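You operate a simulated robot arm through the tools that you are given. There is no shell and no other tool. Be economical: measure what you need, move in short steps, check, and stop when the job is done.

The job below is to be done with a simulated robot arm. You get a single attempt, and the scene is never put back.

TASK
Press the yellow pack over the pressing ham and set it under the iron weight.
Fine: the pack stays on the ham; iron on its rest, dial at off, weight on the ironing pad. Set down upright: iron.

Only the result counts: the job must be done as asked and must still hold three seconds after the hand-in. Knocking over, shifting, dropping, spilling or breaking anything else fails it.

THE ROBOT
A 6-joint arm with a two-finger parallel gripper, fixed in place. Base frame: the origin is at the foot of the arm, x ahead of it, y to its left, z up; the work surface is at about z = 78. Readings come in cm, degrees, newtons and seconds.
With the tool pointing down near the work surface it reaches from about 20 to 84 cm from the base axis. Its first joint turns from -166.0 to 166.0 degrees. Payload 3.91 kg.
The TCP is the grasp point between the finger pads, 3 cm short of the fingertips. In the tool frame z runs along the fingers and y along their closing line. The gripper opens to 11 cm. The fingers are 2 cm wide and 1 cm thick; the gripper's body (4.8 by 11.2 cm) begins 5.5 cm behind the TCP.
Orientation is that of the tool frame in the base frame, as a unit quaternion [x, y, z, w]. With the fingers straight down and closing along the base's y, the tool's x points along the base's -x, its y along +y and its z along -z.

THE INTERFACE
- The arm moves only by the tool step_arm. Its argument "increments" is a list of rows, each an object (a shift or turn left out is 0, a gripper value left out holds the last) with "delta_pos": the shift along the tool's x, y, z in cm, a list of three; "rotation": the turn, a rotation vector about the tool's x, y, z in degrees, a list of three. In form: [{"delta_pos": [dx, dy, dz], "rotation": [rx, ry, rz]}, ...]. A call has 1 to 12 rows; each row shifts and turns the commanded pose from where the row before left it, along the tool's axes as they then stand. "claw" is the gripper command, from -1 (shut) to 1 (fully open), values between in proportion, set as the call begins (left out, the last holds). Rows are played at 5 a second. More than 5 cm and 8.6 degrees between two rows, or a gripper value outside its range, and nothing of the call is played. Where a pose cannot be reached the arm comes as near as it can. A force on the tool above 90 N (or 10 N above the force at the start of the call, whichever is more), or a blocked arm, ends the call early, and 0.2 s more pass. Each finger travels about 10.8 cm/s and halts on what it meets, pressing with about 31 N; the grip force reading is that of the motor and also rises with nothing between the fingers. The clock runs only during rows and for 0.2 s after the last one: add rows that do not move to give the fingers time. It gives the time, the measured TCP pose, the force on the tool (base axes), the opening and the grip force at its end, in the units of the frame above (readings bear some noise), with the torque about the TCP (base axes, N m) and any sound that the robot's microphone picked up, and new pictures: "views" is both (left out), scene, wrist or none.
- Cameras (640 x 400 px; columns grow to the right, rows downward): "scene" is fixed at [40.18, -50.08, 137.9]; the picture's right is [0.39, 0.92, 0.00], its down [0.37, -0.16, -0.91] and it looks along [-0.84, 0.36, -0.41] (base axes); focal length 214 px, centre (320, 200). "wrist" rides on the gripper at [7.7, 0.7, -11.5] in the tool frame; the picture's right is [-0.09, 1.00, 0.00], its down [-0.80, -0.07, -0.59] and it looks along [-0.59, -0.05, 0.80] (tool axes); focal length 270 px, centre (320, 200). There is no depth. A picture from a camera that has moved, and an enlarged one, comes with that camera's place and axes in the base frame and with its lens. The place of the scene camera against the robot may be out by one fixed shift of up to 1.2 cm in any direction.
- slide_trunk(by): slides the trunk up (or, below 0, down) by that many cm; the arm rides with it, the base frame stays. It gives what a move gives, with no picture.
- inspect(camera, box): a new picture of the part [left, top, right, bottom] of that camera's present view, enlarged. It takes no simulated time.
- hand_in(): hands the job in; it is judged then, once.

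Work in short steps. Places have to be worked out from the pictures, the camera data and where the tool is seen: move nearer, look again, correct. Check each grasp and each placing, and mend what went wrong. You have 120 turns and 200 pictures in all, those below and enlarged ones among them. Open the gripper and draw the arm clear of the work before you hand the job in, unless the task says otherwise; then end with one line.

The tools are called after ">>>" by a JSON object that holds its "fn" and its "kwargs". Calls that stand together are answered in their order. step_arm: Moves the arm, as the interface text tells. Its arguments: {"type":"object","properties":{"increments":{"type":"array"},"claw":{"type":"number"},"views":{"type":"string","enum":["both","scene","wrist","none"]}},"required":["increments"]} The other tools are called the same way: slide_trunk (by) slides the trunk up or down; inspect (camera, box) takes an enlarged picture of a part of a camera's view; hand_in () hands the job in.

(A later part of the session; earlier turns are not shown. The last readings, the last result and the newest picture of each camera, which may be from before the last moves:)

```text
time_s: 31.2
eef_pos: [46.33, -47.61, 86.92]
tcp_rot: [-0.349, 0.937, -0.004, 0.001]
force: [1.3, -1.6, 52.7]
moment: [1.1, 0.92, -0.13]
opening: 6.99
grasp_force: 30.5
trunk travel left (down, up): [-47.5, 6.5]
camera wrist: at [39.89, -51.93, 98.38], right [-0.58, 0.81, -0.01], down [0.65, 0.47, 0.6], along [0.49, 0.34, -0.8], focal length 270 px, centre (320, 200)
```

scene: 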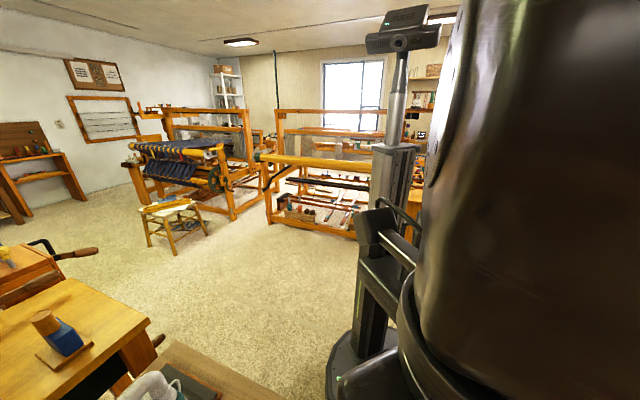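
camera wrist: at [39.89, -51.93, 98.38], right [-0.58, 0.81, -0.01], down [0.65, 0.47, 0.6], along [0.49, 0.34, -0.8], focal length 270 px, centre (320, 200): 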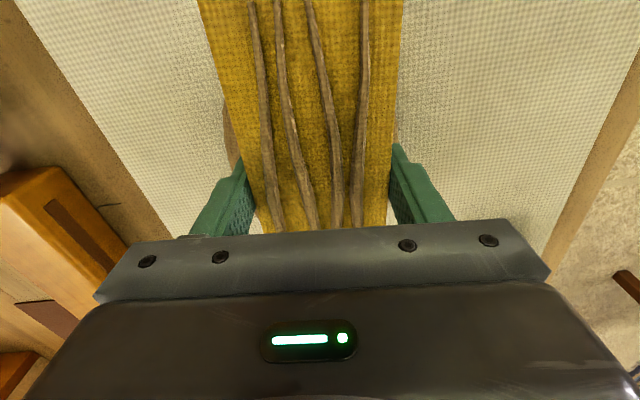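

Contact occurred at TCP 87.85 (ham top ≈ 84). I relieve slightly and open.

>>> {"fn": "step_arm", "kwargs": {"increments": [{"delta_pos": [0, 0, -0.3]}], "views": "none"}}

>>> {"fn": "step_arm", "kwargs": {"increments": [{"delta_pos": [0, 0, 0]}, {"delta_pos": [0, 0, 0]}], "claw": 0.55, "views": "wrist"}}

```text
time_s: 31.6
eef_pos: [46.25, -47.49, 87.08]
tcp_rot: [-0.348, 0.938, -0.003, 0.0]
force: [0.6, -3.3, 38.2]
moment: [0.13, 0.25, 0.17]
opening: 6.99
grasp_force: 30.7
trunk travel left (down, up): [-47.5, 6.5]
```

```text
time_s: 32.2
eef_pos: [46.23, -47.35, 87.11]
tcp_rot: [-0.348, 0.937, -0.001, 0.0]
force: [-8.7, 5.0, 34.4]
moment: [-0.92, -0.73, -0.16]
opening: 8.09
grasp_force: 0.1
trunk travel left (down, up): [-47.5, 6.5]
camera wrist: at [39.82, -51.85, 98.34], right [-0.58, 0.81, 0.0], down [0.65, 0.47, 0.59], along [0.48, 0.35, -0.8], focal length 270 px, centre (320, 200)
```

wrist: 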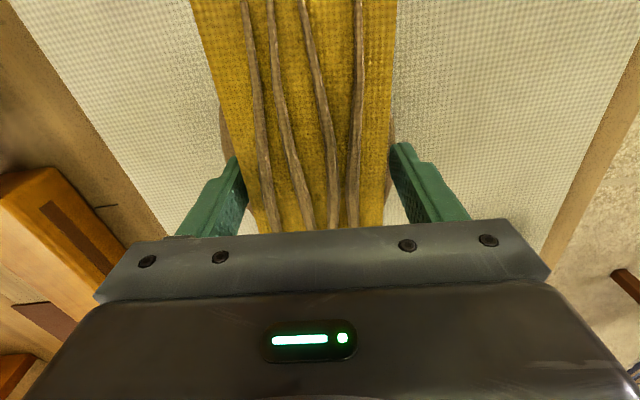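

The fingertips still bear on the ham sides (34 N). Raise straight up slowly, then open.

>>> {"fn": "step_arm", "kwargs": {"increments": [{"delta_pos": [0, 0, -0.5]}, {"delta_pos": [0, 0, -0.5]}, {"delta_pos": [0, 0, -0.3]}], "views": "wrist"}}

```text
time_s: 33.0
eef_pos: [46.3, -47.56, 88.05]
tcp_rot: [-0.349, 0.937, 0.002, 0.0]
force: [-0.6, 0.0, 0.0]
moment: [-0.01, 0.01, -0.01]
opening: 8.57
grasp_force: 0.0
trunk travel left (down, up): [-47.5, 6.5]
camera wrist: at [40.11, -52.09, 99.34], right [-0.58, 0.81, 0.0], down [0.65, 0.47, 0.59], along [0.48, 0.35, -0.8], focal length 270 px, centre (320, 200)
```

wrist: 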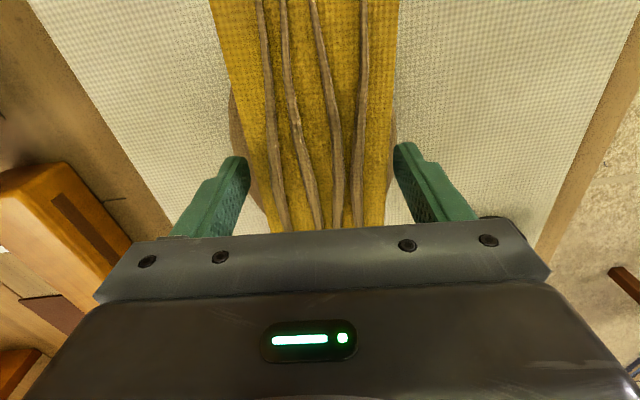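

Free of contact; open wide, rise, and back off to view the pack on the ham.

>>> {"fn": "step_arm", "kwargs": {"increments": [{"delta_pos": [0, 0, -1]}, {"delta_pos": [0, 0, -4]}, {"delta_pos": [0, 0, -4]}, {"delta_pos": [4, 0, -3]}, {"delta_pos": [4, 0, 0]}], "claw": 1, "views": "wrist"}}

>>> {"fn": "inspect", "kwargs": {"camera": "wrist", "box": [160, 0, 480, 240]}}

```text
time_s: 34.2
eef_pos: [40.17, -52.9, 100.09]
tcp_rot: [-0.349, 0.937, 0.0, 0.0]
force: [-0.1, 0.1, -0.3]
moment: [-0.01, -0.06, -0.02]
opening: 10.97
grasp_force: 0.1
trunk travel left (down, up): [-47.5, 6.5]
camera wrist: at [33.92, -57.39, 111.43], right [-0.58, 0.81, 0.0], down [0.65, 0.47, 0.59], along [0.48, 0.35, -0.8], focal length 270 px, centre (320, 200)
```

wrist: 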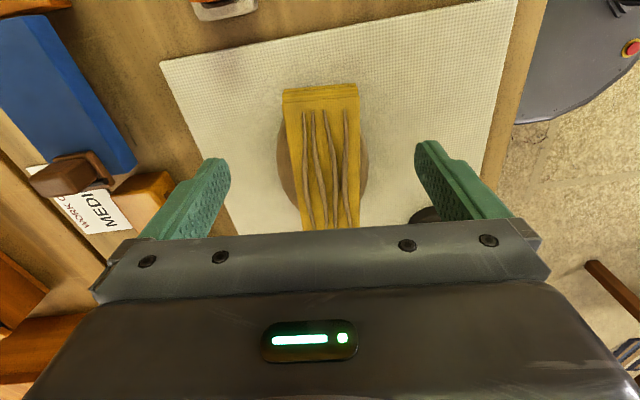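

```text
1.67 times, centred on (320, 120) of wrist
camera zoom: at [33.92, -57.39, 111.43], right [-0.58, 0.81, 0.0], down [0.65, 0.47, 0.59], along [0.48, 0.35, -0.8], focal length 450 px, centre (320, 333)
```

zoom: 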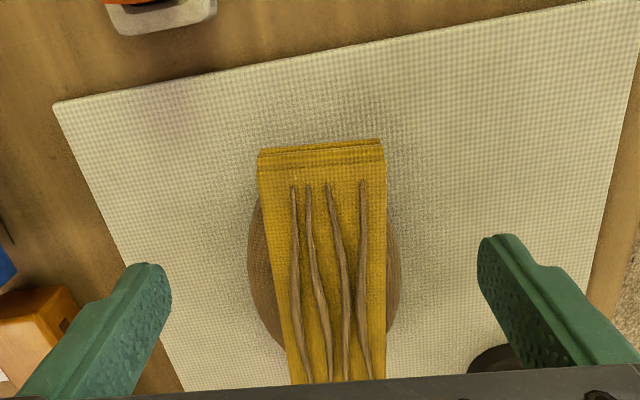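

The pack lies centred along the ham. Now the iron: I look at it from the scene camera and move nearer with the wrist.

>>> {"fn": "inspect", "kwargs": {"camera": "scene", "box": [90, 330, 250, 400]}}

>>> {"fn": "step_arm", "kwargs": {"increments": [{"delta_pos": [4, -2, -2]}, {"delta_pos": [4, -2, -2]}, {"delta_pos": [4, -2, -2]}, {"delta_pos": [4, -2, 0]}, {"delta_pos": [4, -2, 0]}, {"delta_pos": [4, 0, 0]}, {"delta_pos": [4, 0, 0]}], "views": "wrist"}}

```text
4.00 times, centred on (170, 365) of scene
camera zoom: at [40.18, -50.08, 137.9], right [0.39, 0.92, 0.0], down [0.37, -0.16, -0.91], along [-0.84, 0.36, -0.41], focal length 858 px, centre (920, -460)
```

zoom: 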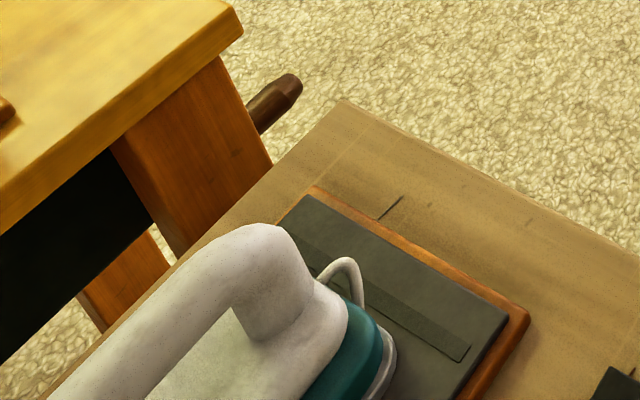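

```text
time_s: 35.8
eef_pos: [24.29, -74.52, 104.92]
tcp_rot: [-0.348, 0.937, 0.0, 0.0]
force: [0.6, -0.2, 0.0]
moment: [-0.02, 0.03, -0.02]
opening: 10.99
grasp_force: 0.0
out of reach, approached as far as the arm can: row 5, 6, 7
trunk travel left (down, up): [-47.5, 6.5]
camera wrist: at [17.98, -78.96, 116.28], right [-0.58, 0.81, 0.0], down [0.65, 0.47, 0.59], along [0.48, 0.35, -0.8], focal length 270 px, centre (320, 200)
```

wrist: 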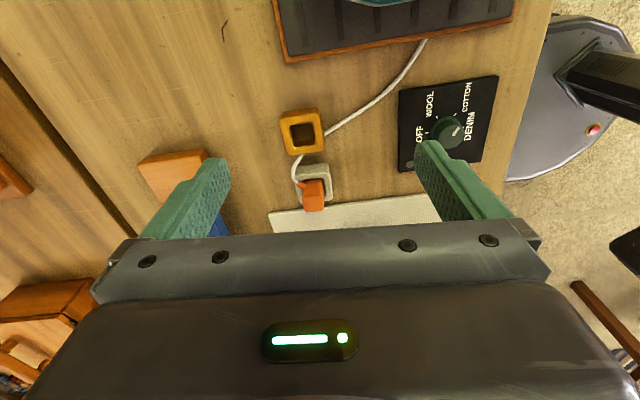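

The iron lies sole-down on its rest, handle on top. I move toward the base side of it and turn the wrist ~90° so the camera looks out at the iron.

>>> {"fn": "step_arm", "kwargs": {"increments": [{"delta_pos": [-0.4, 4.4, 0]}, {"delta_pos": [-0.4, 4.4, 0]}, {"delta_pos": [-0.4, 4.4, 0]}, {"delta_pos": [-0.4, 4.4, 0]}, {"rotation": [0, 0, 8.26]}, {"rotation": [0, 0, 8.26]}, {"rotation": [0, 0, 8.26]}, {"rotation": [0, 0, 8.26]}, {"rotation": [0, 0, 8.26]}, {"rotation": [0, 0, 8.26]}, {"rotation": [0, 0, 8.26]}, {"rotation": [0, 0, 8.26]}], "views": "none"}}

>>> {"fn": "step_arm", "kwargs": {"increments": [{"rotation": [0, 0, 8.26]}, {"rotation": [0, 0, 8.26]}, {"rotation": [0, 0, 8.26]}], "views": "wrist"}}

```text
time_s: 38.4
eef_pos: [14.16, -60.07, 104.81]
tcp_rot: [0.221, 0.975, 0.001, 0.0]
force: [0.2, -0.9, 0.3]
moment: [0.01, -0.04, -0.03]
opening: 11.0
grasp_force: 0.1
trunk travel left (down, up): [-47.5, 6.5]
```

```text
time_s: 39.2
eef_pos: [14.19, -60.1, 104.86]
tcp_rot: [0.424, 0.906, 0.0, 0.0]
force: [-0.2, -0.1, -0.7]
moment: [0.0, -0.01, -0.02]
opening: 10.99
grasp_force: 0.1
trunk travel left (down, up): [-47.5, 6.5]
camera wrist: at [9.67, -53.77, 116.27], right [0.82, 0.57, 0.0], down [0.46, -0.66, 0.59], along [0.34, -0.49, -0.8], focal length 270 px, centre (320, 200)
```

wrist: 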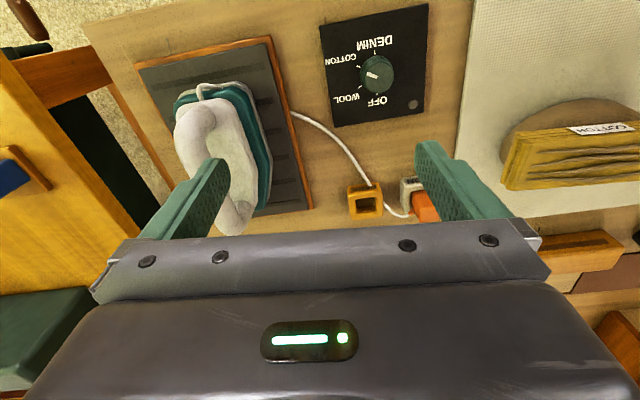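

The iron's length runs along the tool's forward direction now, so the closing line is already across the handle. I shift sideways to centre it.

>>> {"fn": "step_arm", "kwargs": {"increments": [{"delta_pos": [0, -4, 0]}, {"delta_pos": [0, -4, 0]}, {"delta_pos": [0, -4, 0]}], "views": "wrist"}}

>>> {"fn": "inspect", "kwargs": {"camera": "wrist", "box": [180, 0, 480, 240]}}

```text
time_s: 40.0
eef_pos: [4.87, -67.93, 104.9]
tcp_rot: [0.423, 0.906, 0.0, 0.0]
force: [0.6, 0.8, 0.3]
moment: [0.04, -0.02, 0.04]
opening: 11.01
grasp_force: 0.0
trunk travel left (down, up): [-47.5, 6.5]
camera wrist: at [0.4, -61.58, 116.3], right [0.82, 0.57, 0.0], down [0.46, -0.66, 0.59], along [0.34, -0.49, -0.8], focal length 270 px, centre (320, 200)
```

wrist: 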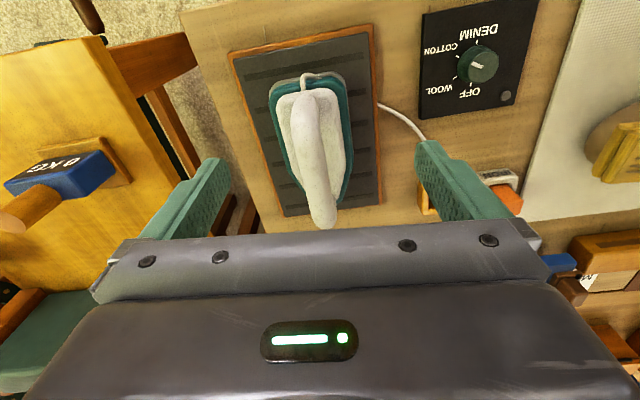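

```text
1.67 times, centred on (330, 120) of wrist
camera zoom: at [0.4, -61.58, 116.3], right [0.82, 0.57, 0.0], down [0.46, -0.66, 0.59], along [0.34, -0.49, -0.8], focal length 450 px, centre (303, 333)
```

zoom: 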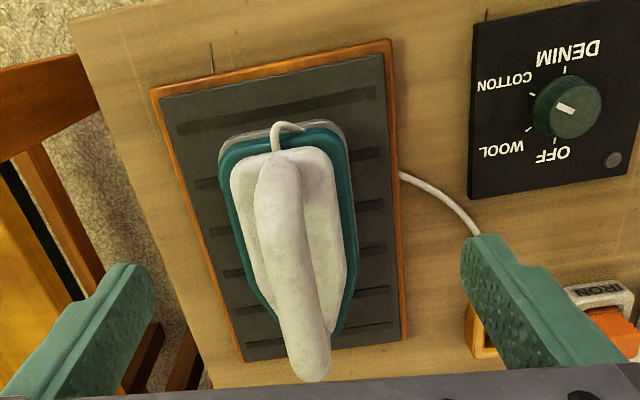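

Iron: heel towards the base, tip outward, handle bar centre about (8.8,-74.5). I move over the handle at z≈99 to refine its height and position.

>>> {"fn": "step_arm", "kwargs": {"increments": [{"delta_pos": [-2.5, -0.4, 2]}, {"delta_pos": [-2.5, -0.4, 2]}, {"delta_pos": [-2.5, -0.4, 2]}], "views": "wrist"}}

>>> {"fn": "inspect", "kwargs": {"camera": "wrist", "box": [180, 0, 480, 240]}}

```text
time_s: 40.8
eef_pos: [8.86, -74.49, 98.9]
tcp_rot: [0.423, 0.906, -0.001, 0.001]
force: [-0.4, -0.9, 0.5]
moment: [-0.01, 0.01, -0.01]
opening: 11.02
grasp_force: 0.1
trunk travel left (down, up): [-47.5, 6.5]
camera wrist: at [4.4, -68.14, 110.21], right [0.82, 0.57, 0.0], down [0.46, -0.66, 0.59], along [0.34, -0.49, -0.8], focal length 270 px, centre (320, 200)
```

wrist: 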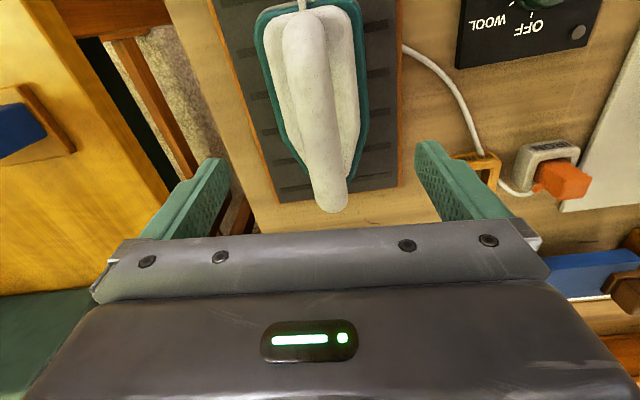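

```text
1.67 times, centred on (330, 120) of wrist
camera zoom: at [4.4, -68.14, 110.21], right [0.82, 0.57, 0.0], down [0.46, -0.66, 0.59], along [0.34, -0.49, -0.8], focal length 450 px, centre (303, 333)
```

zoom: 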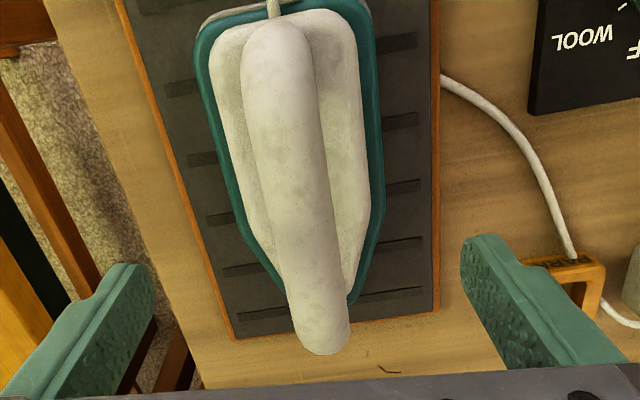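

Handle top is at about z≈91 (scene view), bar axis ~3° off my closing normal, mid at about (8.9,-74.9). Correct yaw, and descend towards z≈91 checking force.

>>> {"fn": "step_arm", "kwargs": {"increments": [{"delta_pos": [0, -0.3, 0], "rotation": [0, 0, -2.5]}, {"delta_pos": [-0.3, 0, 3]}, {"delta_pos": [0, 0, 2.5]}, {"delta_pos": [0, 0, 2]}], "views": "both"}}

>>> {"fn": "inspect", "kwargs": {"camera": "wrist", "box": [180, 0, 480, 240]}}

>>> {"fn": "inspect", "kwargs": {"camera": "scene", "box": [60, 300, 260, 400]}}

```text
time_s: 41.8
eef_pos: [8.89, -74.78, 91.3]
tcp_rot: [0.404, 0.915, 0.0, 0.0]
force: [-0.7, -0.6, -0.4]
moment: [0.03, 0.0, -0.01]
opening: 10.99
grasp_force: 0.0
trunk travel left (down, up): [-47.5, 6.5]
camera wrist: at [4.1, -68.67, 102.69], right [0.79, 0.61, 0.0], down [0.49, -0.64, 0.59], along [0.36, -0.47, -0.8], focal length 270 px, centre (320, 200)
```

scene: 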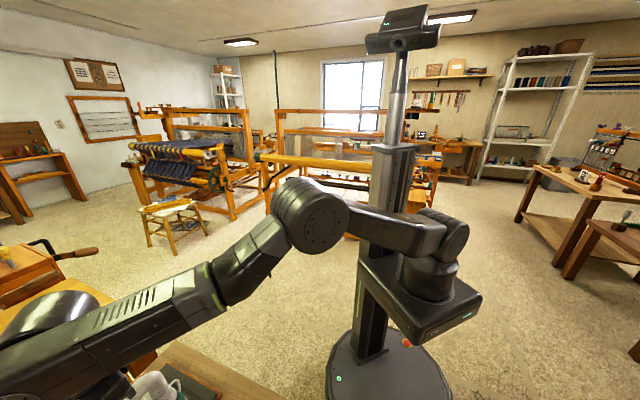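
wrist: 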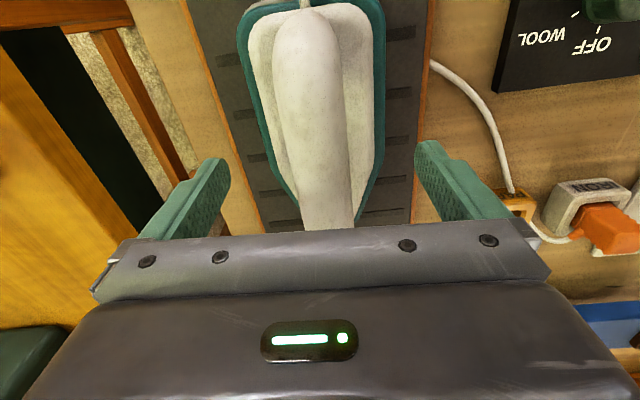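

```text
1.67 times, centred on (330, 120) of wrist
camera zoom: at [4.1, -68.67, 102.69], right [0.79, 0.61, 0.0], down [0.49, -0.64, 0.59], along [0.36, -0.47, -0.8], focal length 450 px, centre (303, 333)
```

zoom: 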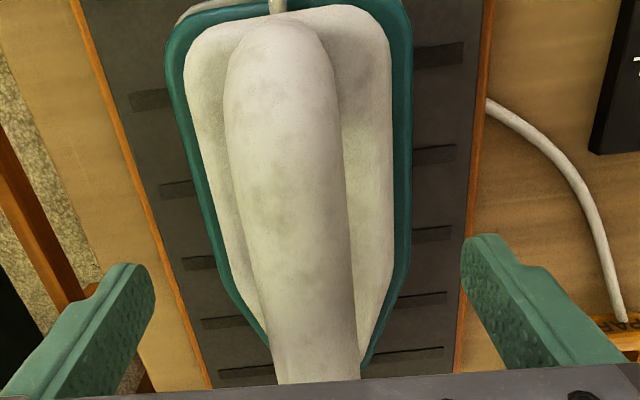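

```text
3.20 times, centred on (160, 350) of scene
camera zoom: at [40.18, -50.08, 137.9], right [0.39, 0.92, 0.0], down [0.37, -0.16, -0.91], along [-0.84, 0.36, -0.41], focal length 686 px, centre (832, -280)
```

zoom: 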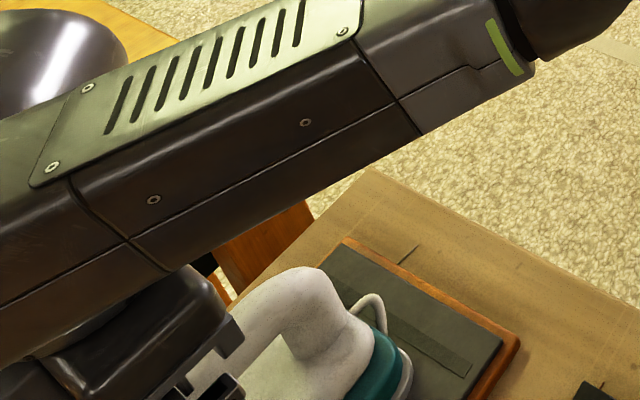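

Fingers straddle the handle with no contact. Lower in 1 cm steps to about 88.5.

>>> {"fn": "step_arm", "kwargs": {"increments": [{"delta_pos": [0, 0, 1]}, {"delta_pos": [0, 0, 0.6]}], "views": "none"}}

>>> {"fn": "step_arm", "kwargs": {"increments": [{"delta_pos": [0, 0, 0.6]}, {"delta_pos": [0, 0, 0.6]}], "views": "wrist"}}

>>> {"fn": "inspect", "kwargs": {"camera": "wrist", "box": [180, 0, 480, 240]}}

```text
time_s: 42.4
eef_pos: [8.89, -74.89, 89.79]
tcp_rot: [0.404, 0.915, 0.0, 0.0]
force: [-0.3, 1.2, 1.3]
moment: [0.01, -0.04, -0.01]
opening: 11.01
grasp_force: 0.0
trunk travel left (down, up): [-47.5, 6.5]
```

```text
time_s: 43.0
eef_pos: [8.78, -74.75, 88.44]
tcp_rot: [0.404, 0.915, -0.001, 0.001]
force: [1.0, -0.4, -0.1]
moment: [0.02, 0.02, -0.01]
opening: 11.0
grasp_force: 0.1
trunk travel left (down, up): [-47.5, 6.5]
camera wrist: at [4.08, -68.62, 99.95], right [0.79, 0.61, 0.0], down [0.49, -0.64, 0.59], along [0.36, -0.47, -0.8], focal length 270 px, centre (320, 200)
```

wrist: 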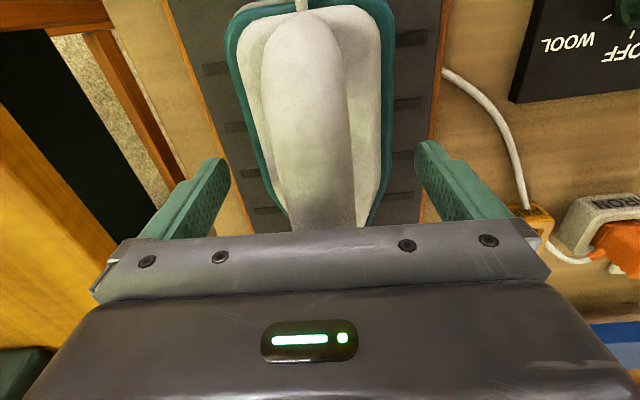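

```text
1.67 times, centred on (330, 120) of wrist
camera zoom: at [4.08, -68.62, 99.95], right [0.79, 0.61, 0.0], down [0.49, -0.64, 0.59], along [0.36, -0.47, -0.8], focal length 450 px, centre (303, 333)
```

zoom: 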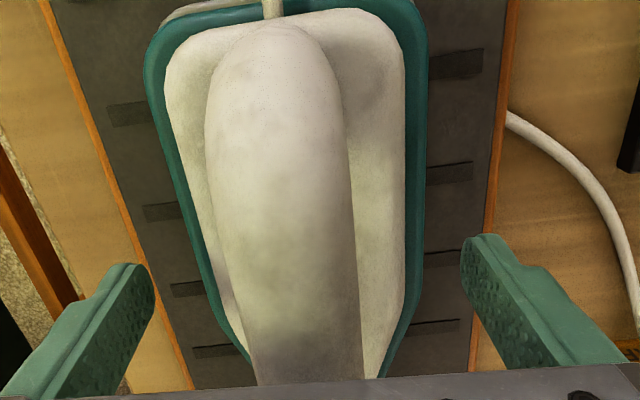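

Handle is centred between the fingers. Close gently and read the width.

>>> {"fn": "step_arm", "kwargs": {"increments": [{"delta_pos": [0, 0, 0]}, {"delta_pos": [0, 0, 0]}, {"delta_pos": [0, 0, 0]}, {"delta_pos": [0, 0, 0]}], "claw": -1, "views": "wrist"}}

```text
time_s: 44.0
eef_pos: [8.78, -74.81, 88.65]
tcp_rot: [0.404, 0.915, 0.0, 0.0]
force: [-0.2, 0.0, -0.6]
moment: [-0.01, 0.05, 0.23]
opening: 3.01
grasp_force: 30.6
trunk travel left (down, up): [-47.5, 6.5]
camera wrist: at [4.09, -68.61, 99.98], right [0.79, 0.61, 0.0], down [0.49, -0.64, 0.59], along [0.36, -0.47, -0.8], focal length 270 px, centre (320, 200)
```

wrist: 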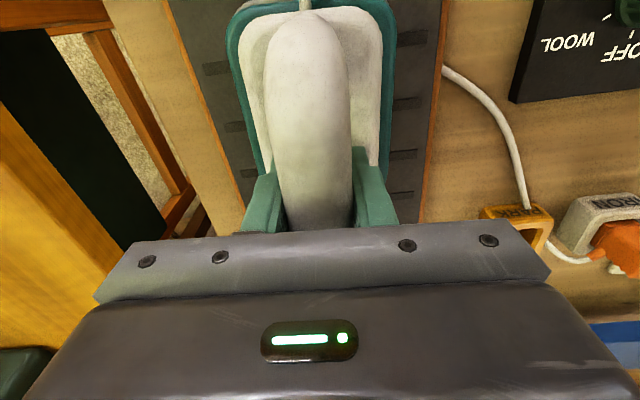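

Solid 3.0 cm grip at rest pose (8.78,-74.81,88.65). Lift slightly and check load and tilt.

>>> {"fn": "step_arm", "kwargs": {"increments": [{"delta_pos": [0, 0, -1]}, {"delta_pos": [0, 0, -1.5]}], "views": "both"}}

>>> {"fn": "inspect", "kwargs": {"camera": "scene", "box": [60, 300, 260, 400]}}

```text
time_s: 44.6
eef_pos: [8.72, -74.78, 90.96]
tcp_rot: [0.404, 0.915, 0.002, 0.0]
force: [-0.3, 0.2, -8.2]
moment: [0.04, 0.05, 0.01]
opening: 3.0
grasp_force: 30.7
trunk travel left (down, up): [-47.5, 6.5]
camera wrist: at [4.07, -68.64, 102.37], right [0.79, 0.61, 0.0], down [0.49, -0.64, 0.59], along [0.36, -0.47, -0.81], focal length 270 px, centre (320, 200)
```

scene: 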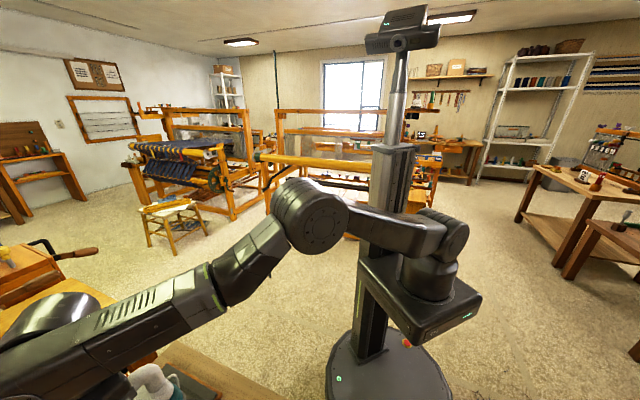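
wrist: 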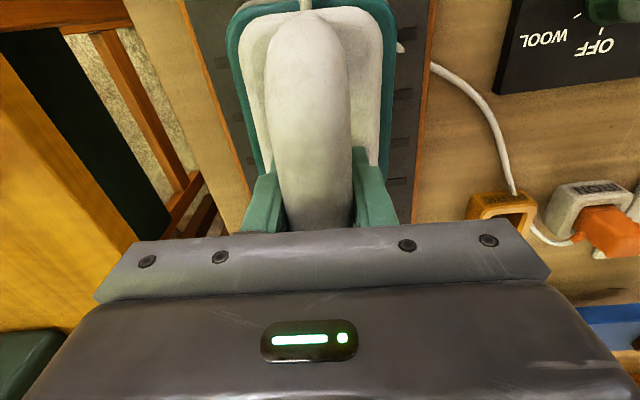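

```text
3.20 times, centred on (160, 350) of scene
camera zoom: at [40.18, -50.08, 137.9], right [0.39, 0.92, 0.0], down [0.37, -0.16, -0.91], along [-0.84, 0.36, -0.41], focal length 686 px, centre (832, -280)
```

zoom: 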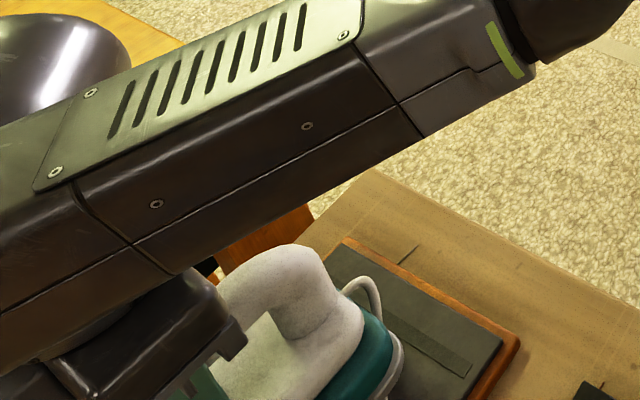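

Iron hangs level (≈8 N, negligible moment). I raise it and carry it over to above the ham.

>>> {"fn": "step_arm", "kwargs": {"increments": [{"delta_pos": [0, 0, -3.5]}, {"delta_pos": [0, 0, -3.5]}, {"delta_pos": [0, 0, -3]}, {"delta_pos": [-0.5, 4.6, 0]}, {"delta_pos": [-0.5, 4.6, 0]}, {"delta_pos": [-0.5, 4.6, 0]}, {"delta_pos": [-0.5, 4.6, 0]}, {"delta_pos": [-0.5, 4.6, 0]}, {"delta_pos": [-0.5, 4.6, 0]}], "views": "wrist"}}

```text
time_s: 46.6
eef_pos: [31.23, -58.38, 101.11]
tcp_rot: [0.404, 0.915, -0.001, 0.0]
force: [-0.1, 0.5, -7.8]
moment: [0.04, 0.05, -0.02]
opening: 2.99
grasp_force: 31.2
trunk travel left (down, up): [-47.5, 6.5]
camera wrist: at [26.6, -52.16, 112.49], right [0.79, 0.61, 0.0], down [0.49, -0.64, 0.59], along [0.36, -0.47, -0.8], focal length 270 px, centre (320, 200)
```

wrist: 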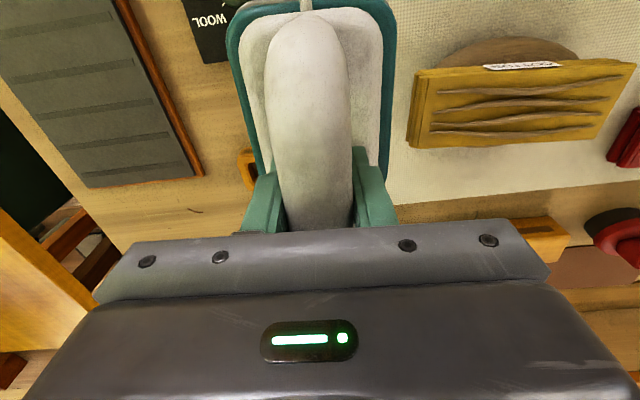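

Now rotate so the iron's length lies along the pack.

>>> {"fn": "step_arm", "kwargs": {"increments": [{"rotation": [0, 0, -8.05]}, {"rotation": [0, 0, -8.05]}, {"rotation": [0, 0, -8.05]}, {"rotation": [0, 0, -8.05]}, {"rotation": [0, 0, -8.05]}, {"rotation": [0, 0, -8.05]}, {"rotation": [0, 0, -8.05]}, {"rotation": [0, 0, -8.05]}, {"rotation": [0, 0, -8.05]}, {"rotation": [0, 0, -8.05]}, {"rotation": [0, 0, -8.05]}], "views": "wrist"}}

```text
time_s: 49.0
eef_pos: [31.27, -58.35, 101.01]
tcp_rot: [-0.351, 0.937, 0.0, 0.0]
force: [-0.2, -0.1, -8.8]
moment: [-0.07, 0.03, -0.01]
opening: 2.95
grasp_force: 31.1
trunk travel left (down, up): [-47.5, 6.5]
camera wrist: at [24.96, -62.95, 112.45], right [-0.59, 0.81, 0.0], down [0.65, 0.47, 0.59], along [0.48, 0.35, -0.8], focal length 270 px, centre (320, 200)
```

wrist: 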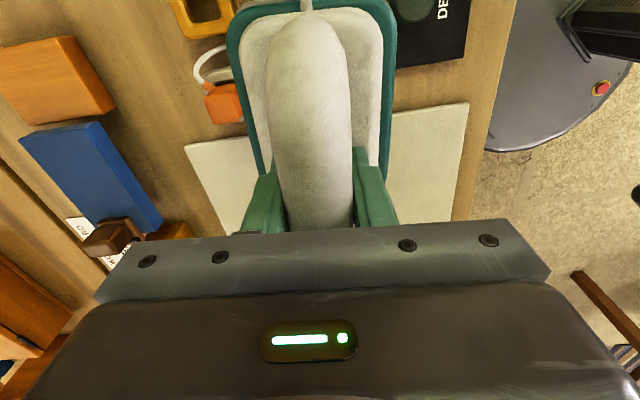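

Slide over the pack lengthwise, then descend in small steps watching force.

>>> {"fn": "step_arm", "kwargs": {"increments": [{"delta_pos": [-4.4, -0.4, 0]}, {"delta_pos": [-4.4, -0.4, 0]}, {"delta_pos": [-4.4, -0.4, 0]}, {"delta_pos": [-4.3, -0.4, 0]}, {"delta_pos": [0, 0, 2]}, {"delta_pos": [0, 0, 1]}], "views": "wrist"}}

>>> {"fn": "step_arm", "kwargs": {"increments": [{"delta_pos": [0, 0, 0.5]}], "views": "none"}}

>>> {"fn": "step_arm", "kwargs": {"increments": [{"delta_pos": [0, 0, 0.5]}], "views": "none"}}

```text
time_s: 50.4
eef_pos: [45.5, -48.13, 98.09]
tcp_rot: [-0.35, 0.937, 0.0, 0.0]
force: [-0.4, 0.0, -8.9]
moment: [-0.02, 0.03, -0.02]
opening: 3.0
grasp_force: 30.9
trunk travel left (down, up): [-47.5, 6.5]
camera wrist: at [39.25, -52.64, 109.44], right [-0.59, 0.81, 0.0], down [0.65, 0.47, 0.59], along [0.48, 0.35, -0.8], focal length 270 px, centre (320, 200)
```

wrist: 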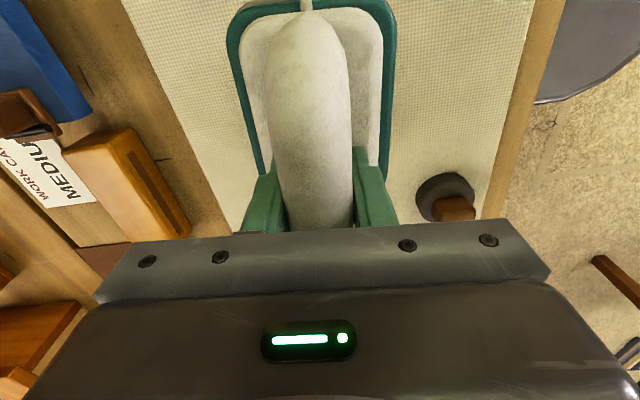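

```text
time_s: 50.8
eef_pos: [45.54, -48.09, 97.72]
tcp_rot: [-0.35, 0.937, 0.001, 0.0]
force: [-0.4, 0.1, -8.3]
moment: [-0.05, 0.01, -0.03]
opening: 3.02
grasp_force: 31.3
trunk travel left (down, up): [-47.5, 6.5]
```

```text
time_s: 51.2
eef_pos: [45.52, -48.09, 97.06]
tcp_rot: [-0.35, 0.937, 0.001, 0.0]
force: [0.0, 0.5, -9.0]
moment: [-0.05, 0.03, -0.04]
opening: 2.98
grasp_force: 31.6
trunk travel left (down, up): [-47.5, 6.5]
```

>>> {"fn": "step_arm", "kwargs": {"increments": [{"delta_pos": [0, 0, 0.4]}], "views": "none"}}

>>> {"fn": "step_arm", "kwargs": {"increments": [{"delta_pos": [0, 0, 0.4]}], "views": "none"}}

>>> {"fn": "step_arm", "kwargs": {"increments": [{"delta_pos": [0, 0, 0.3]}], "views": "none"}}

```text
time_s: 51.6
eef_pos: [45.51, -48.11, 96.72]
tcp_rot: [-0.35, 0.937, 0.001, 0.0]
force: [0.7, 0.0, -8.7]
moment: [-0.01, 0.07, 0.03]
opening: 3.0
grasp_force: 31.0
trunk travel left (down, up): [-47.5, 6.5]
```

```text
time_s: 52.0
eef_pos: [45.41, -48.1, 96.21]
tcp_rot: [-0.35, 0.937, 0.0, -0.001]
force: [0.0, -0.7, -9.1]
moment: [-0.05, 0.03, -0.02]
opening: 2.98
grasp_force: 31.2
trunk travel left (down, up): [-47.5, 6.5]
```

```text
time_s: 52.4
eef_pos: [45.35, -47.95, 96.13]
tcp_rot: [-0.35, 0.937, 0.0, 0.0]
force: [-0.3, 1.0, 4.2]
moment: [0.45, -0.05, 0.01]
opening: 2.98
grasp_force: 31.8
trunk travel left (down, up): [-47.5, 6.5]
```

Contact: the iron now presses with ~13 N. I press a bit more and dwell a few seconds.

>>> {"fn": "step_arm", "kwargs": {"increments": [{"delta_pos": [0, 0, 0.15]}, {}, {}, {}, {}, {}, {}, {}, {}, {}, {}, {}], "views": "wrist"}}

```text
time_s: 55.0
eef_pos: [45.46, -47.99, 95.98]
tcp_rot: [-0.35, 0.937, -0.001, 0.001]
force: [3.8, -4.2, 24.0]
moment: [-0.08, 0.14, 0.0]
opening: 2.99
grasp_force: 30.6
trunk travel left (down, up): [-47.5, 6.5]
camera wrist: at [39.07, -52.51, 107.35], right [-0.59, 0.81, 0.0], down [0.65, 0.47, 0.59], along [0.48, 0.35, -0.8], focal length 270 px, centre (320, 200)
```

wrist: 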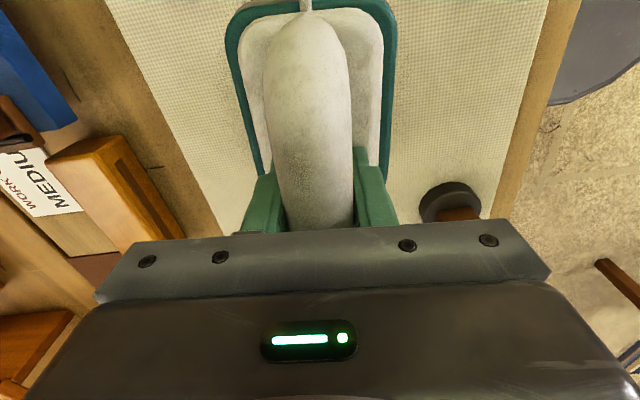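

About 33 N held for 2.5 s. I lift straight up and shift aside to see whether the wrinkles changed.

>>> {"fn": "step_arm", "kwargs": {"increments": [{"delta_pos": [0, 0, -1]}, {"delta_pos": [0, 0, -3]}, {"delta_pos": [0, 4.5, 0]}, {"delta_pos": [0, 4.5, 0]}, {"delta_pos": [0, 4.0, 0]}], "views": "wrist"}}

>>> {"fn": "inspect", "kwargs": {"camera": "wrist", "box": [80, 0, 380, 240]}}

```text
time_s: 56.2
eef_pos: [36.79, -38.23, 99.82]
tcp_rot: [-0.349, 0.937, 0.0, 0.001]
force: [0.0, 0.3, -7.7]
moment: [-0.06, 0.02, 0.01]
opening: 2.97
grasp_force: 31.5
trunk travel left (down, up): [-47.5, 6.5]
camera wrist: at [30.47, -42.74, 111.24], right [-0.59, 0.81, 0.0], down [0.65, 0.47, 0.59], along [0.48, 0.35, -0.8], focal length 270 px, centre (320, 200)
```

wrist: 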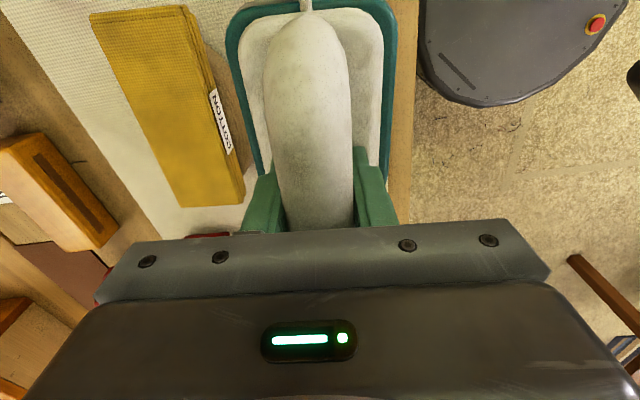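

```text
1.67 times, centred on (230, 120) of wrist
camera zoom: at [30.47, -42.74, 111.24], right [-0.59, 0.81, 0.0], down [0.65, 0.47, 0.59], along [0.48, 0.35, -0.8], focal length 450 px, centre (470, 333)
```

zoom: 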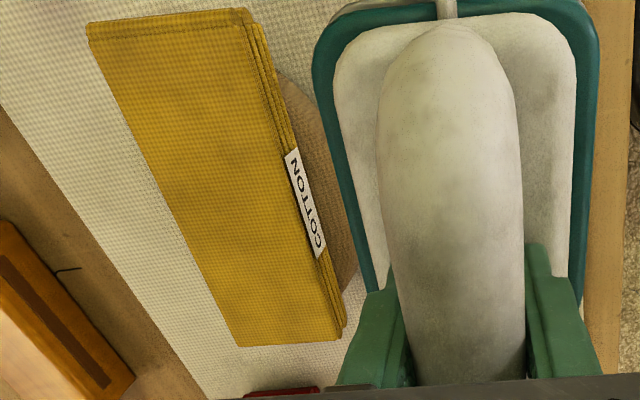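

The wrinkles are gone: pressed. Now return the iron to its rest, retracing the path.

>>> {"fn": "step_arm", "kwargs": {"increments": [{"delta_pos": [3.5, -2.35, -0.3]}, {"delta_pos": [3.5, -2.35, -0.3]}, {"delta_pos": [3.5, -2.35, -0.3]}, {"delta_pos": [3.5, -2.35, -0.3]}, {"delta_pos": [3.4, -2.2, 0]}, {"rotation": [0, 0, 8.05]}, {"rotation": [0, 0, 8.05]}, {"rotation": [0, 0, 8.05]}, {"rotation": [0, 0, 8.05]}, {"rotation": [0, 0, 8.05]}, {"rotation": [0, 0, 8.05]}, {"rotation": [0, 0, 8.05]}], "views": "none"}}

>>> {"fn": "step_arm", "kwargs": {"increments": [{"rotation": [0, 0, 8.05]}, {"rotation": [0, 0, 8.05]}, {"rotation": [0, 0, 8.05]}, {"rotation": [0, 0, 8.05]}], "views": "none"}}

```text
time_s: 58.8
eef_pos: [31.53, -58.45, 100.95]
tcp_rot: [0.135, 0.991, 0.0, 0.001]
force: [0.8, -0.2, -7.9]
moment: [0.03, 0.04, -0.02]
opening: 2.99
grasp_force: 30.9
trunk travel left (down, up): [-47.5, 6.5]
```

```text
time_s: 59.8
eef_pos: [31.44, -58.55, 100.98]
tcp_rot: [0.405, 0.914, 0.0, 0.0]
force: [-0.2, -0.5, -8.3]
moment: [0.08, 0.04, -0.04]
opening: 3.0
grasp_force: 31.6
trunk travel left (down, up): [-47.5, 6.5]
```

Orientation restored; move back over the rest and down to about 3 cm above.

>>> {"fn": "step_arm", "kwargs": {"increments": [{"delta_pos": [0.54, -4.62, 0]}, {"delta_pos": [0.54, -4.62, 0]}, {"delta_pos": [0.54, -4.62, 0]}, {"delta_pos": [0.54, -4.62, 0]}, {"delta_pos": [0.54, -4.62, 0]}, {"delta_pos": [0.53, -4.62, 0]}, {"delta_pos": [0, 0, 3]}, {"delta_pos": [0, 0, 3]}, {"delta_pos": [0, 0, 3]}], "views": "wrist"}}

```text
time_s: 61.8
eef_pos: [8.68, -74.82, 91.84]
tcp_rot: [0.404, 0.915, 0.0, 0.0]
force: [0.3, 0.1, -7.9]
moment: [0.05, 0.05, 0.04]
opening: 3.01
grasp_force: 30.9
trunk travel left (down, up): [-47.5, 6.5]
camera wrist: at [4.0, -68.74, 103.21], right [0.79, 0.61, 0.0], down [0.49, -0.64, 0.59], along [0.36, -0.47, -0.8], focal length 270 px, centre (320, 200)
```

wrist: 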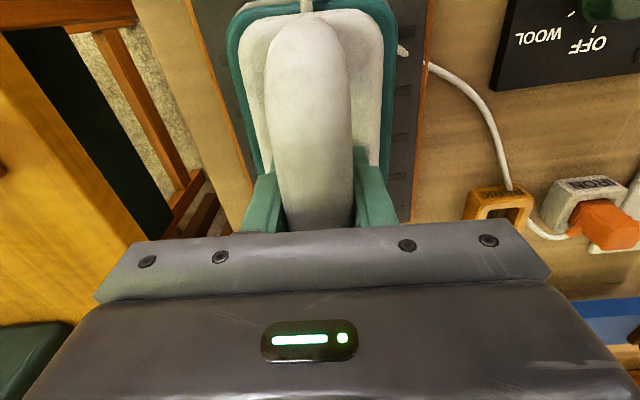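

Matches the original pose; lower 2.6, then small steps to contact.

>>> {"fn": "step_arm", "kwargs": {"increments": [{"delta_pos": [0, 0, 1.5]}, {"delta_pos": [0, 0, 1.2]}], "views": "none"}}

>>> {"fn": "step_arm", "kwargs": {"increments": [{"delta_pos": [0, 0, 0.3]}], "views": "none"}}

```text
time_s: 62.4
eef_pos: [8.7, -74.77, 89.21]
tcp_rot: [0.403, 0.915, 0.001, -0.002]
force: [-0.7, -0.7, -8.6]
moment: [0.07, 0.06, 0.0]
opening: 2.98
grasp_force: 31.5
trunk travel left (down, up): [-47.5, 6.5]
```

```text
time_s: 62.8
eef_pos: [8.76, -74.82, 88.93]
tcp_rot: [0.403, 0.915, 0.0, 0.0]
force: [0.0, 0.7, -8.8]
moment: [0.06, 0.01, -0.03]
opening: 2.97
grasp_force: 31.3
trunk travel left (down, up): [-47.5, 6.5]
```

>>> {"fn": "step_arm", "kwargs": {"increments": [{"delta_pos": [0, 0, 0.25]}], "views": "none"}}

>>> {"fn": "step_arm", "kwargs": {"increments": [{"delta_pos": [0, 0, 0.15]}], "views": "none"}}

```text
time_s: 63.2
eef_pos: [8.74, -74.75, 88.66]
tcp_rot: [0.404, 0.915, 0.0, -0.001]
force: [0.0, 0.5, -7.8]
moment: [0.05, 0.03, 0.0]
opening: 3.02
grasp_force: 30.5
trunk travel left (down, up): [-47.5, 6.5]
```

```text
time_s: 63.6
eef_pos: [8.86, -74.73, 88.53]
tcp_rot: [0.404, 0.915, 0.0, -0.001]
force: [0.6, -0.1, -8.1]
moment: [0.04, 0.05, 0.0]
opening: 2.99
grasp_force: 30.5
trunk travel left (down, up): [-47.5, 6.5]
```

>>> {"fn": "step_arm", "kwargs": {"increments": [{"delta_pos": [0, 0, 0.15]}], "views": "none"}}

>>> {"fn": "step_arm", "kwargs": {"increments": [{"delta_pos": [0, 0, 0.15]}], "views": "none"}}

```text
time_s: 64.0
eef_pos: [8.78, -74.75, 88.31]
tcp_rot: [0.404, 0.915, 0.0, 0.0]
force: [-0.1, -1.0, -7.8]
moment: [0.05, 0.02, -0.02]
opening: 3.01
grasp_force: 31.3
trunk travel left (down, up): [-47.5, 6.5]
```

```text
time_s: 64.4
eef_pos: [8.73, -74.82, 88.39]
tcp_rot: [0.404, 0.915, -0.001, 0.0]
force: [0.6, -0.6, -1.5]
moment: [0.58, 0.18, 0.04]
opening: 3.0
grasp_force: 30.8
trunk travel left (down, up): [-47.5, 6.5]
```

The sole touches the rest. A little more, then open the fingers.

>>> {"fn": "step_arm", "kwargs": {"increments": [{"delta_pos": [0, 0, 0.15]}], "views": "none"}}

>>> {"fn": "step_arm", "kwargs": {"increments": [{}, {}, {}, {}], "claw": 1, "views": "wrist"}}

```text
time_s: 64.8
eef_pos: [8.73, -74.77, 88.42]
tcp_rot: [0.403, 0.915, -0.001, 0.0]
force: [-0.3, -3.5, 8.4]
moment: [1.16, 0.32, 0.01]
opening: 2.99
grasp_force: 31.1
trunk travel left (down, up): [-47.5, 6.5]
```

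```text
time_s: 65.8
eef_pos: [8.78, -74.62, 88.17]
tcp_rot: [0.404, 0.915, 0.0, -0.001]
force: [0.1, -1.0, 1.0]
moment: [0.04, 0.01, -0.02]
opening: 11.0
grasp_force: 0.1
trunk travel left (down, up): [-47.5, 6.5]
camera wrist: at [4.03, -68.6, 99.55], right [0.79, 0.61, 0.0], down [0.49, -0.64, 0.59], along [0.36, -0.47, -0.8], focal length 270 px, centre (320, 200)
```

wrist: 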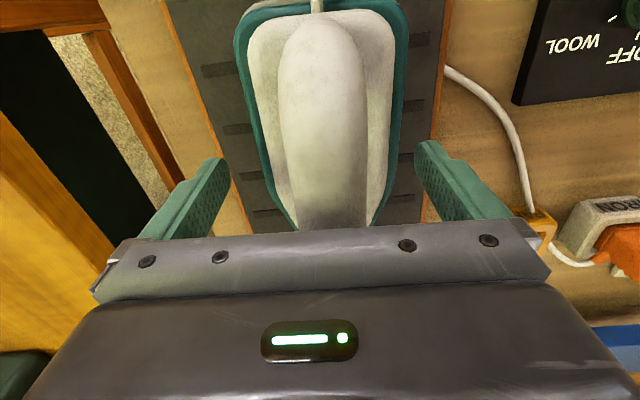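

The iron sits on the rest. Rise and head for the iron weight (≈(46.6,-26.2)).

>>> {"fn": "step_arm", "kwargs": {"increments": [{"delta_pos": [0, 0, -4]}, {"delta_pos": [0, 0, -4.5]}, {"delta_pos": [0, 0, -4.5]}, {"delta_pos": [0.8, 4.75, 0]}, {"delta_pos": [0.8, 4.75, 0]}, {"delta_pos": [0.8, 4.75, 0]}, {"delta_pos": [0.8, 4.75, 0]}, {"delta_pos": [0.8, 4.75, 0]}, {"delta_pos": [0.8, 4.75, 0]}, {"delta_pos": [0.8, 4.75, 0]}, {"delta_pos": [0.8, 4.75, 0]}], "views": "wrist"}}

>>> {"fn": "step_arm", "kwargs": {"increments": [{"delta_pos": [0.8, 4.75, 0]}, {"rotation": [0, 0, -8.05]}, {"rotation": [0, 0, -8.05]}, {"rotation": [0, 0, -8.05]}, {"rotation": [0, 0, -8.05]}, {"rotation": [0, 0, -8.05]}, {"rotation": [0, 0, -8.05]}, {"rotation": [0, 0, -8.05]}, {"rotation": [0, 0, -8.05]}, {"rotation": [0, 0, -8.05]}, {"rotation": [0, 0, -8.05]}, {"rotation": [0, 0, -8.05]}], "views": "wrist"}}

```text
time_s: 68.2
eef_pos: [32.51, -44.26, 101.23]
tcp_rot: [0.404, 0.915, 0.0, 0.0]
force: [-0.4, -0.1, 0.5]
moment: [-0.01, 0.01, 0.01]
opening: 10.99
grasp_force: 0.0
trunk travel left (down, up): [-47.5, 6.5]
camera wrist: at [27.8, -38.09, 112.61], right [0.79, 0.61, 0.0], down [0.49, -0.64, 0.6], along [0.36, -0.47, -0.8], focal length 270 px, centre (320, 200)
```

wrist: 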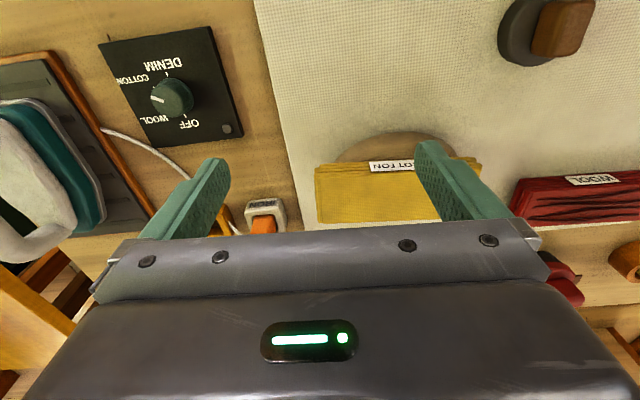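

```text
time_s: 70.8
eef_pos: [35.34, -40.6, 101.14]
tcp_rot: [-0.351, 0.936, 0.0, 0.0]
force: [-0.9, 0.9, 0.3]
moment: [0.02, -0.01, 0.0]
opening: 11.0
grasp_force: 0.1
trunk travel left (down, up): [-47.5, 6.5]
camera wrist: at [29.15, -45.12, 112.58], right [-0.59, 0.81, 0.0], down [0.65, 0.47, 0.59], along [0.48, 0.35, -0.8], focal length 270 px, centre (320, 200)
```

wrist: 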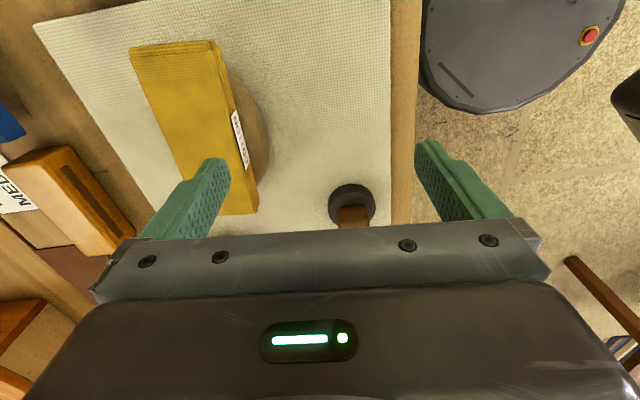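

Move above the weight.

>>> {"fn": "step_arm", "kwargs": {"increments": [{"delta_pos": [-4.5, 0.85, 0]}, {"delta_pos": [-4.5, 0.85, 0]}, {"delta_pos": [-4.5, 0.85, 0]}, {"delta_pos": [-4.5, 0.85, 0]}], "views": "wrist"}}

>>> {"fn": "inspect", "kwargs": {"camera": "wrist", "box": [220, 60, 420, 220]}}

```text
time_s: 71.8
eef_pos: [46.9, -26.04, 101.19]
tcp_rot: [-0.35, 0.937, 0.0, 0.0]
force: [0.3, 0.0, 0.3]
moment: [0.02, -0.01, -0.01]
opening: 10.98
grasp_force: 0.0
trunk travel left (down, up): [-47.5, 6.5]
camera wrist: at [40.58, -30.64, 112.52], right [-0.59, 0.81, 0.0], down [0.65, 0.47, 0.59], along [0.48, 0.35, -0.8], focal length 270 px, centre (320, 200)
```

wrist: 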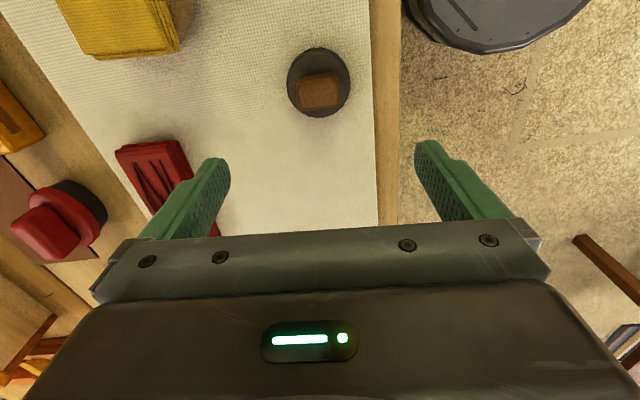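

```text
2.50 times, centred on (320, 140) of wrist
camera zoom: at [40.58, -30.64, 112.52], right [-0.59, 0.81, 0.0], down [0.65, 0.47, 0.59], along [0.48, 0.35, -0.8], focal length 676 px, centre (320, 350)
```

zoom: 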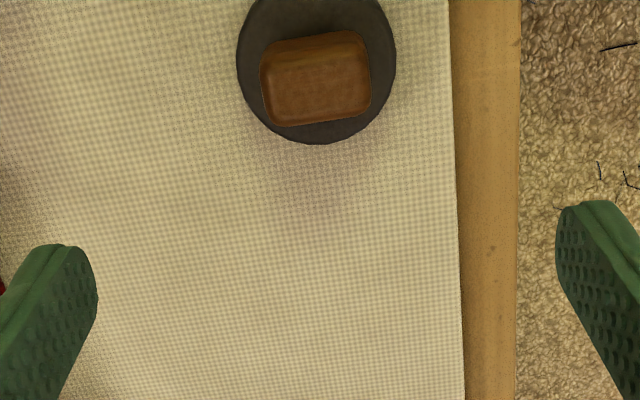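

Weight at (46.6,-26.2), knob top ≈85.5, knob ~4.5 cm across the closing line. Descend to z≈87 aligned.

>>> {"fn": "step_arm", "kwargs": {"increments": [{"delta_pos": [0.3, -0.1, 4.5]}, {"delta_pos": [0, 0, 4.5]}, {"delta_pos": [0, 0, 4]}, {"delta_pos": [0, 0, 1.5]}], "views": "wrist"}}

>>> {"fn": "inspect", "kwargs": {"camera": "wrist", "box": [160, 40, 480, 240]}}

```text
time_s: 72.8
eef_pos: [46.69, -26.38, 86.59]
tcp_rot: [-0.35, 0.937, -0.001, 0.0]
force: [0.0, -0.6, 0.1]
moment: [0.04, -0.01, 0.01]
opening: 10.99
grasp_force: 0.0
trunk travel left (down, up): [-47.5, 6.5]
camera wrist: at [40.38, -30.98, 98.03], right [-0.59, 0.81, 0.0], down [0.65, 0.47, 0.59], along [0.48, 0.35, -0.8], focal length 270 px, centre (320, 200)
```

wrist: 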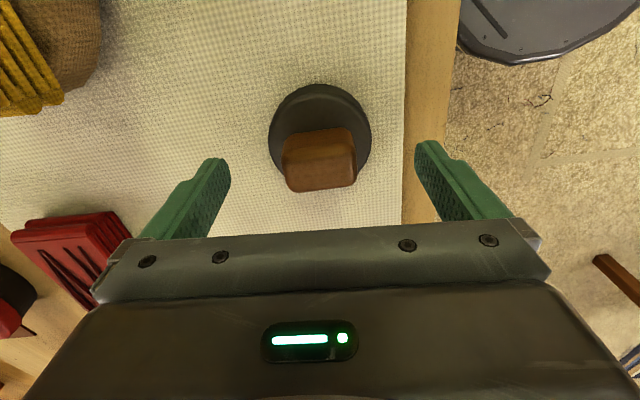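

```text
2.00 times, centred on (320, 140) of wrist
camera zoom: at [40.38, -30.98, 98.03], right [-0.59, 0.81, 0.0], down [0.65, 0.47, 0.59], along [0.48, 0.35, -0.8], focal length 541 px, centre (320, 320)
```

zoom: 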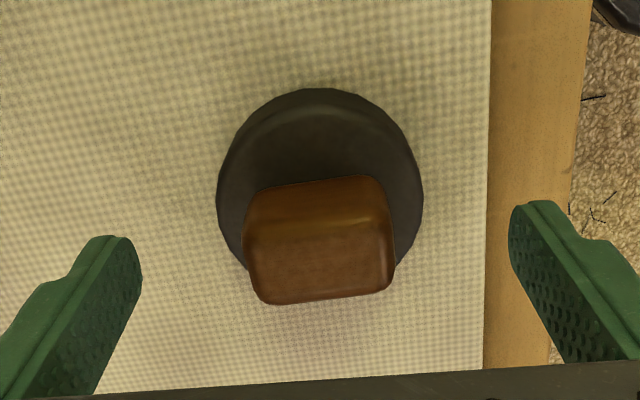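

Aligned with the knob; lower in small steps to ~84.6.

>>> {"fn": "step_arm", "kwargs": {"increments": [{"delta_pos": [0, 0, 0.7]}, {"delta_pos": [0, 0, 0.6]}], "views": "none"}}

>>> {"fn": "step_arm", "kwargs": {"increments": [{"delta_pos": [0, 0, 0.4]}, {"delta_pos": [0, 0, 0.3]}], "views": "wrist"}}

```text
time_s: 73.4
eef_pos: [46.64, -26.49, 85.33]
tcp_rot: [-0.35, 0.937, 0.0, 0.0]
force: [0.3, -0.5, 0.4]
moment: [0.01, -0.03, -0.01]
opening: 11.03
grasp_force: 0.2
trunk travel left (down, up): [-47.5, 6.5]
```

```text
time_s: 74.0
eef_pos: [46.69, -26.58, 84.65]
tcp_rot: [-0.35, 0.937, 0.0, 0.0]
force: [-0.2, -0.2, 0.3]
moment: [0.0, 0.04, -0.01]
opening: 11.01
grasp_force: 0.2
trunk travel left (down, up): [-47.5, 6.5]
camera wrist: at [40.37, -31.02, 96.1], right [-0.59, 0.81, 0.0], down [0.65, 0.47, 0.59], along [0.48, 0.35, -0.8], focal length 270 px, centre (320, 200)
```

wrist: 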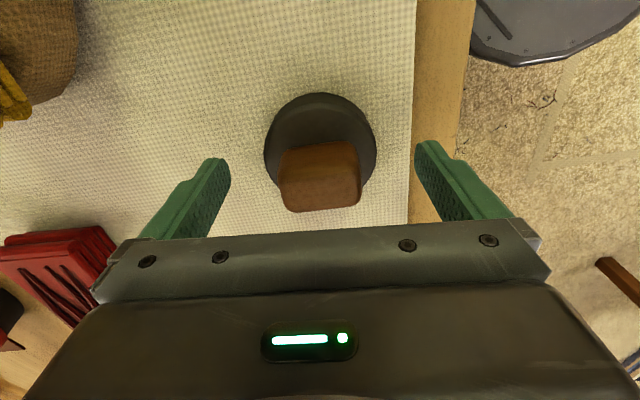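

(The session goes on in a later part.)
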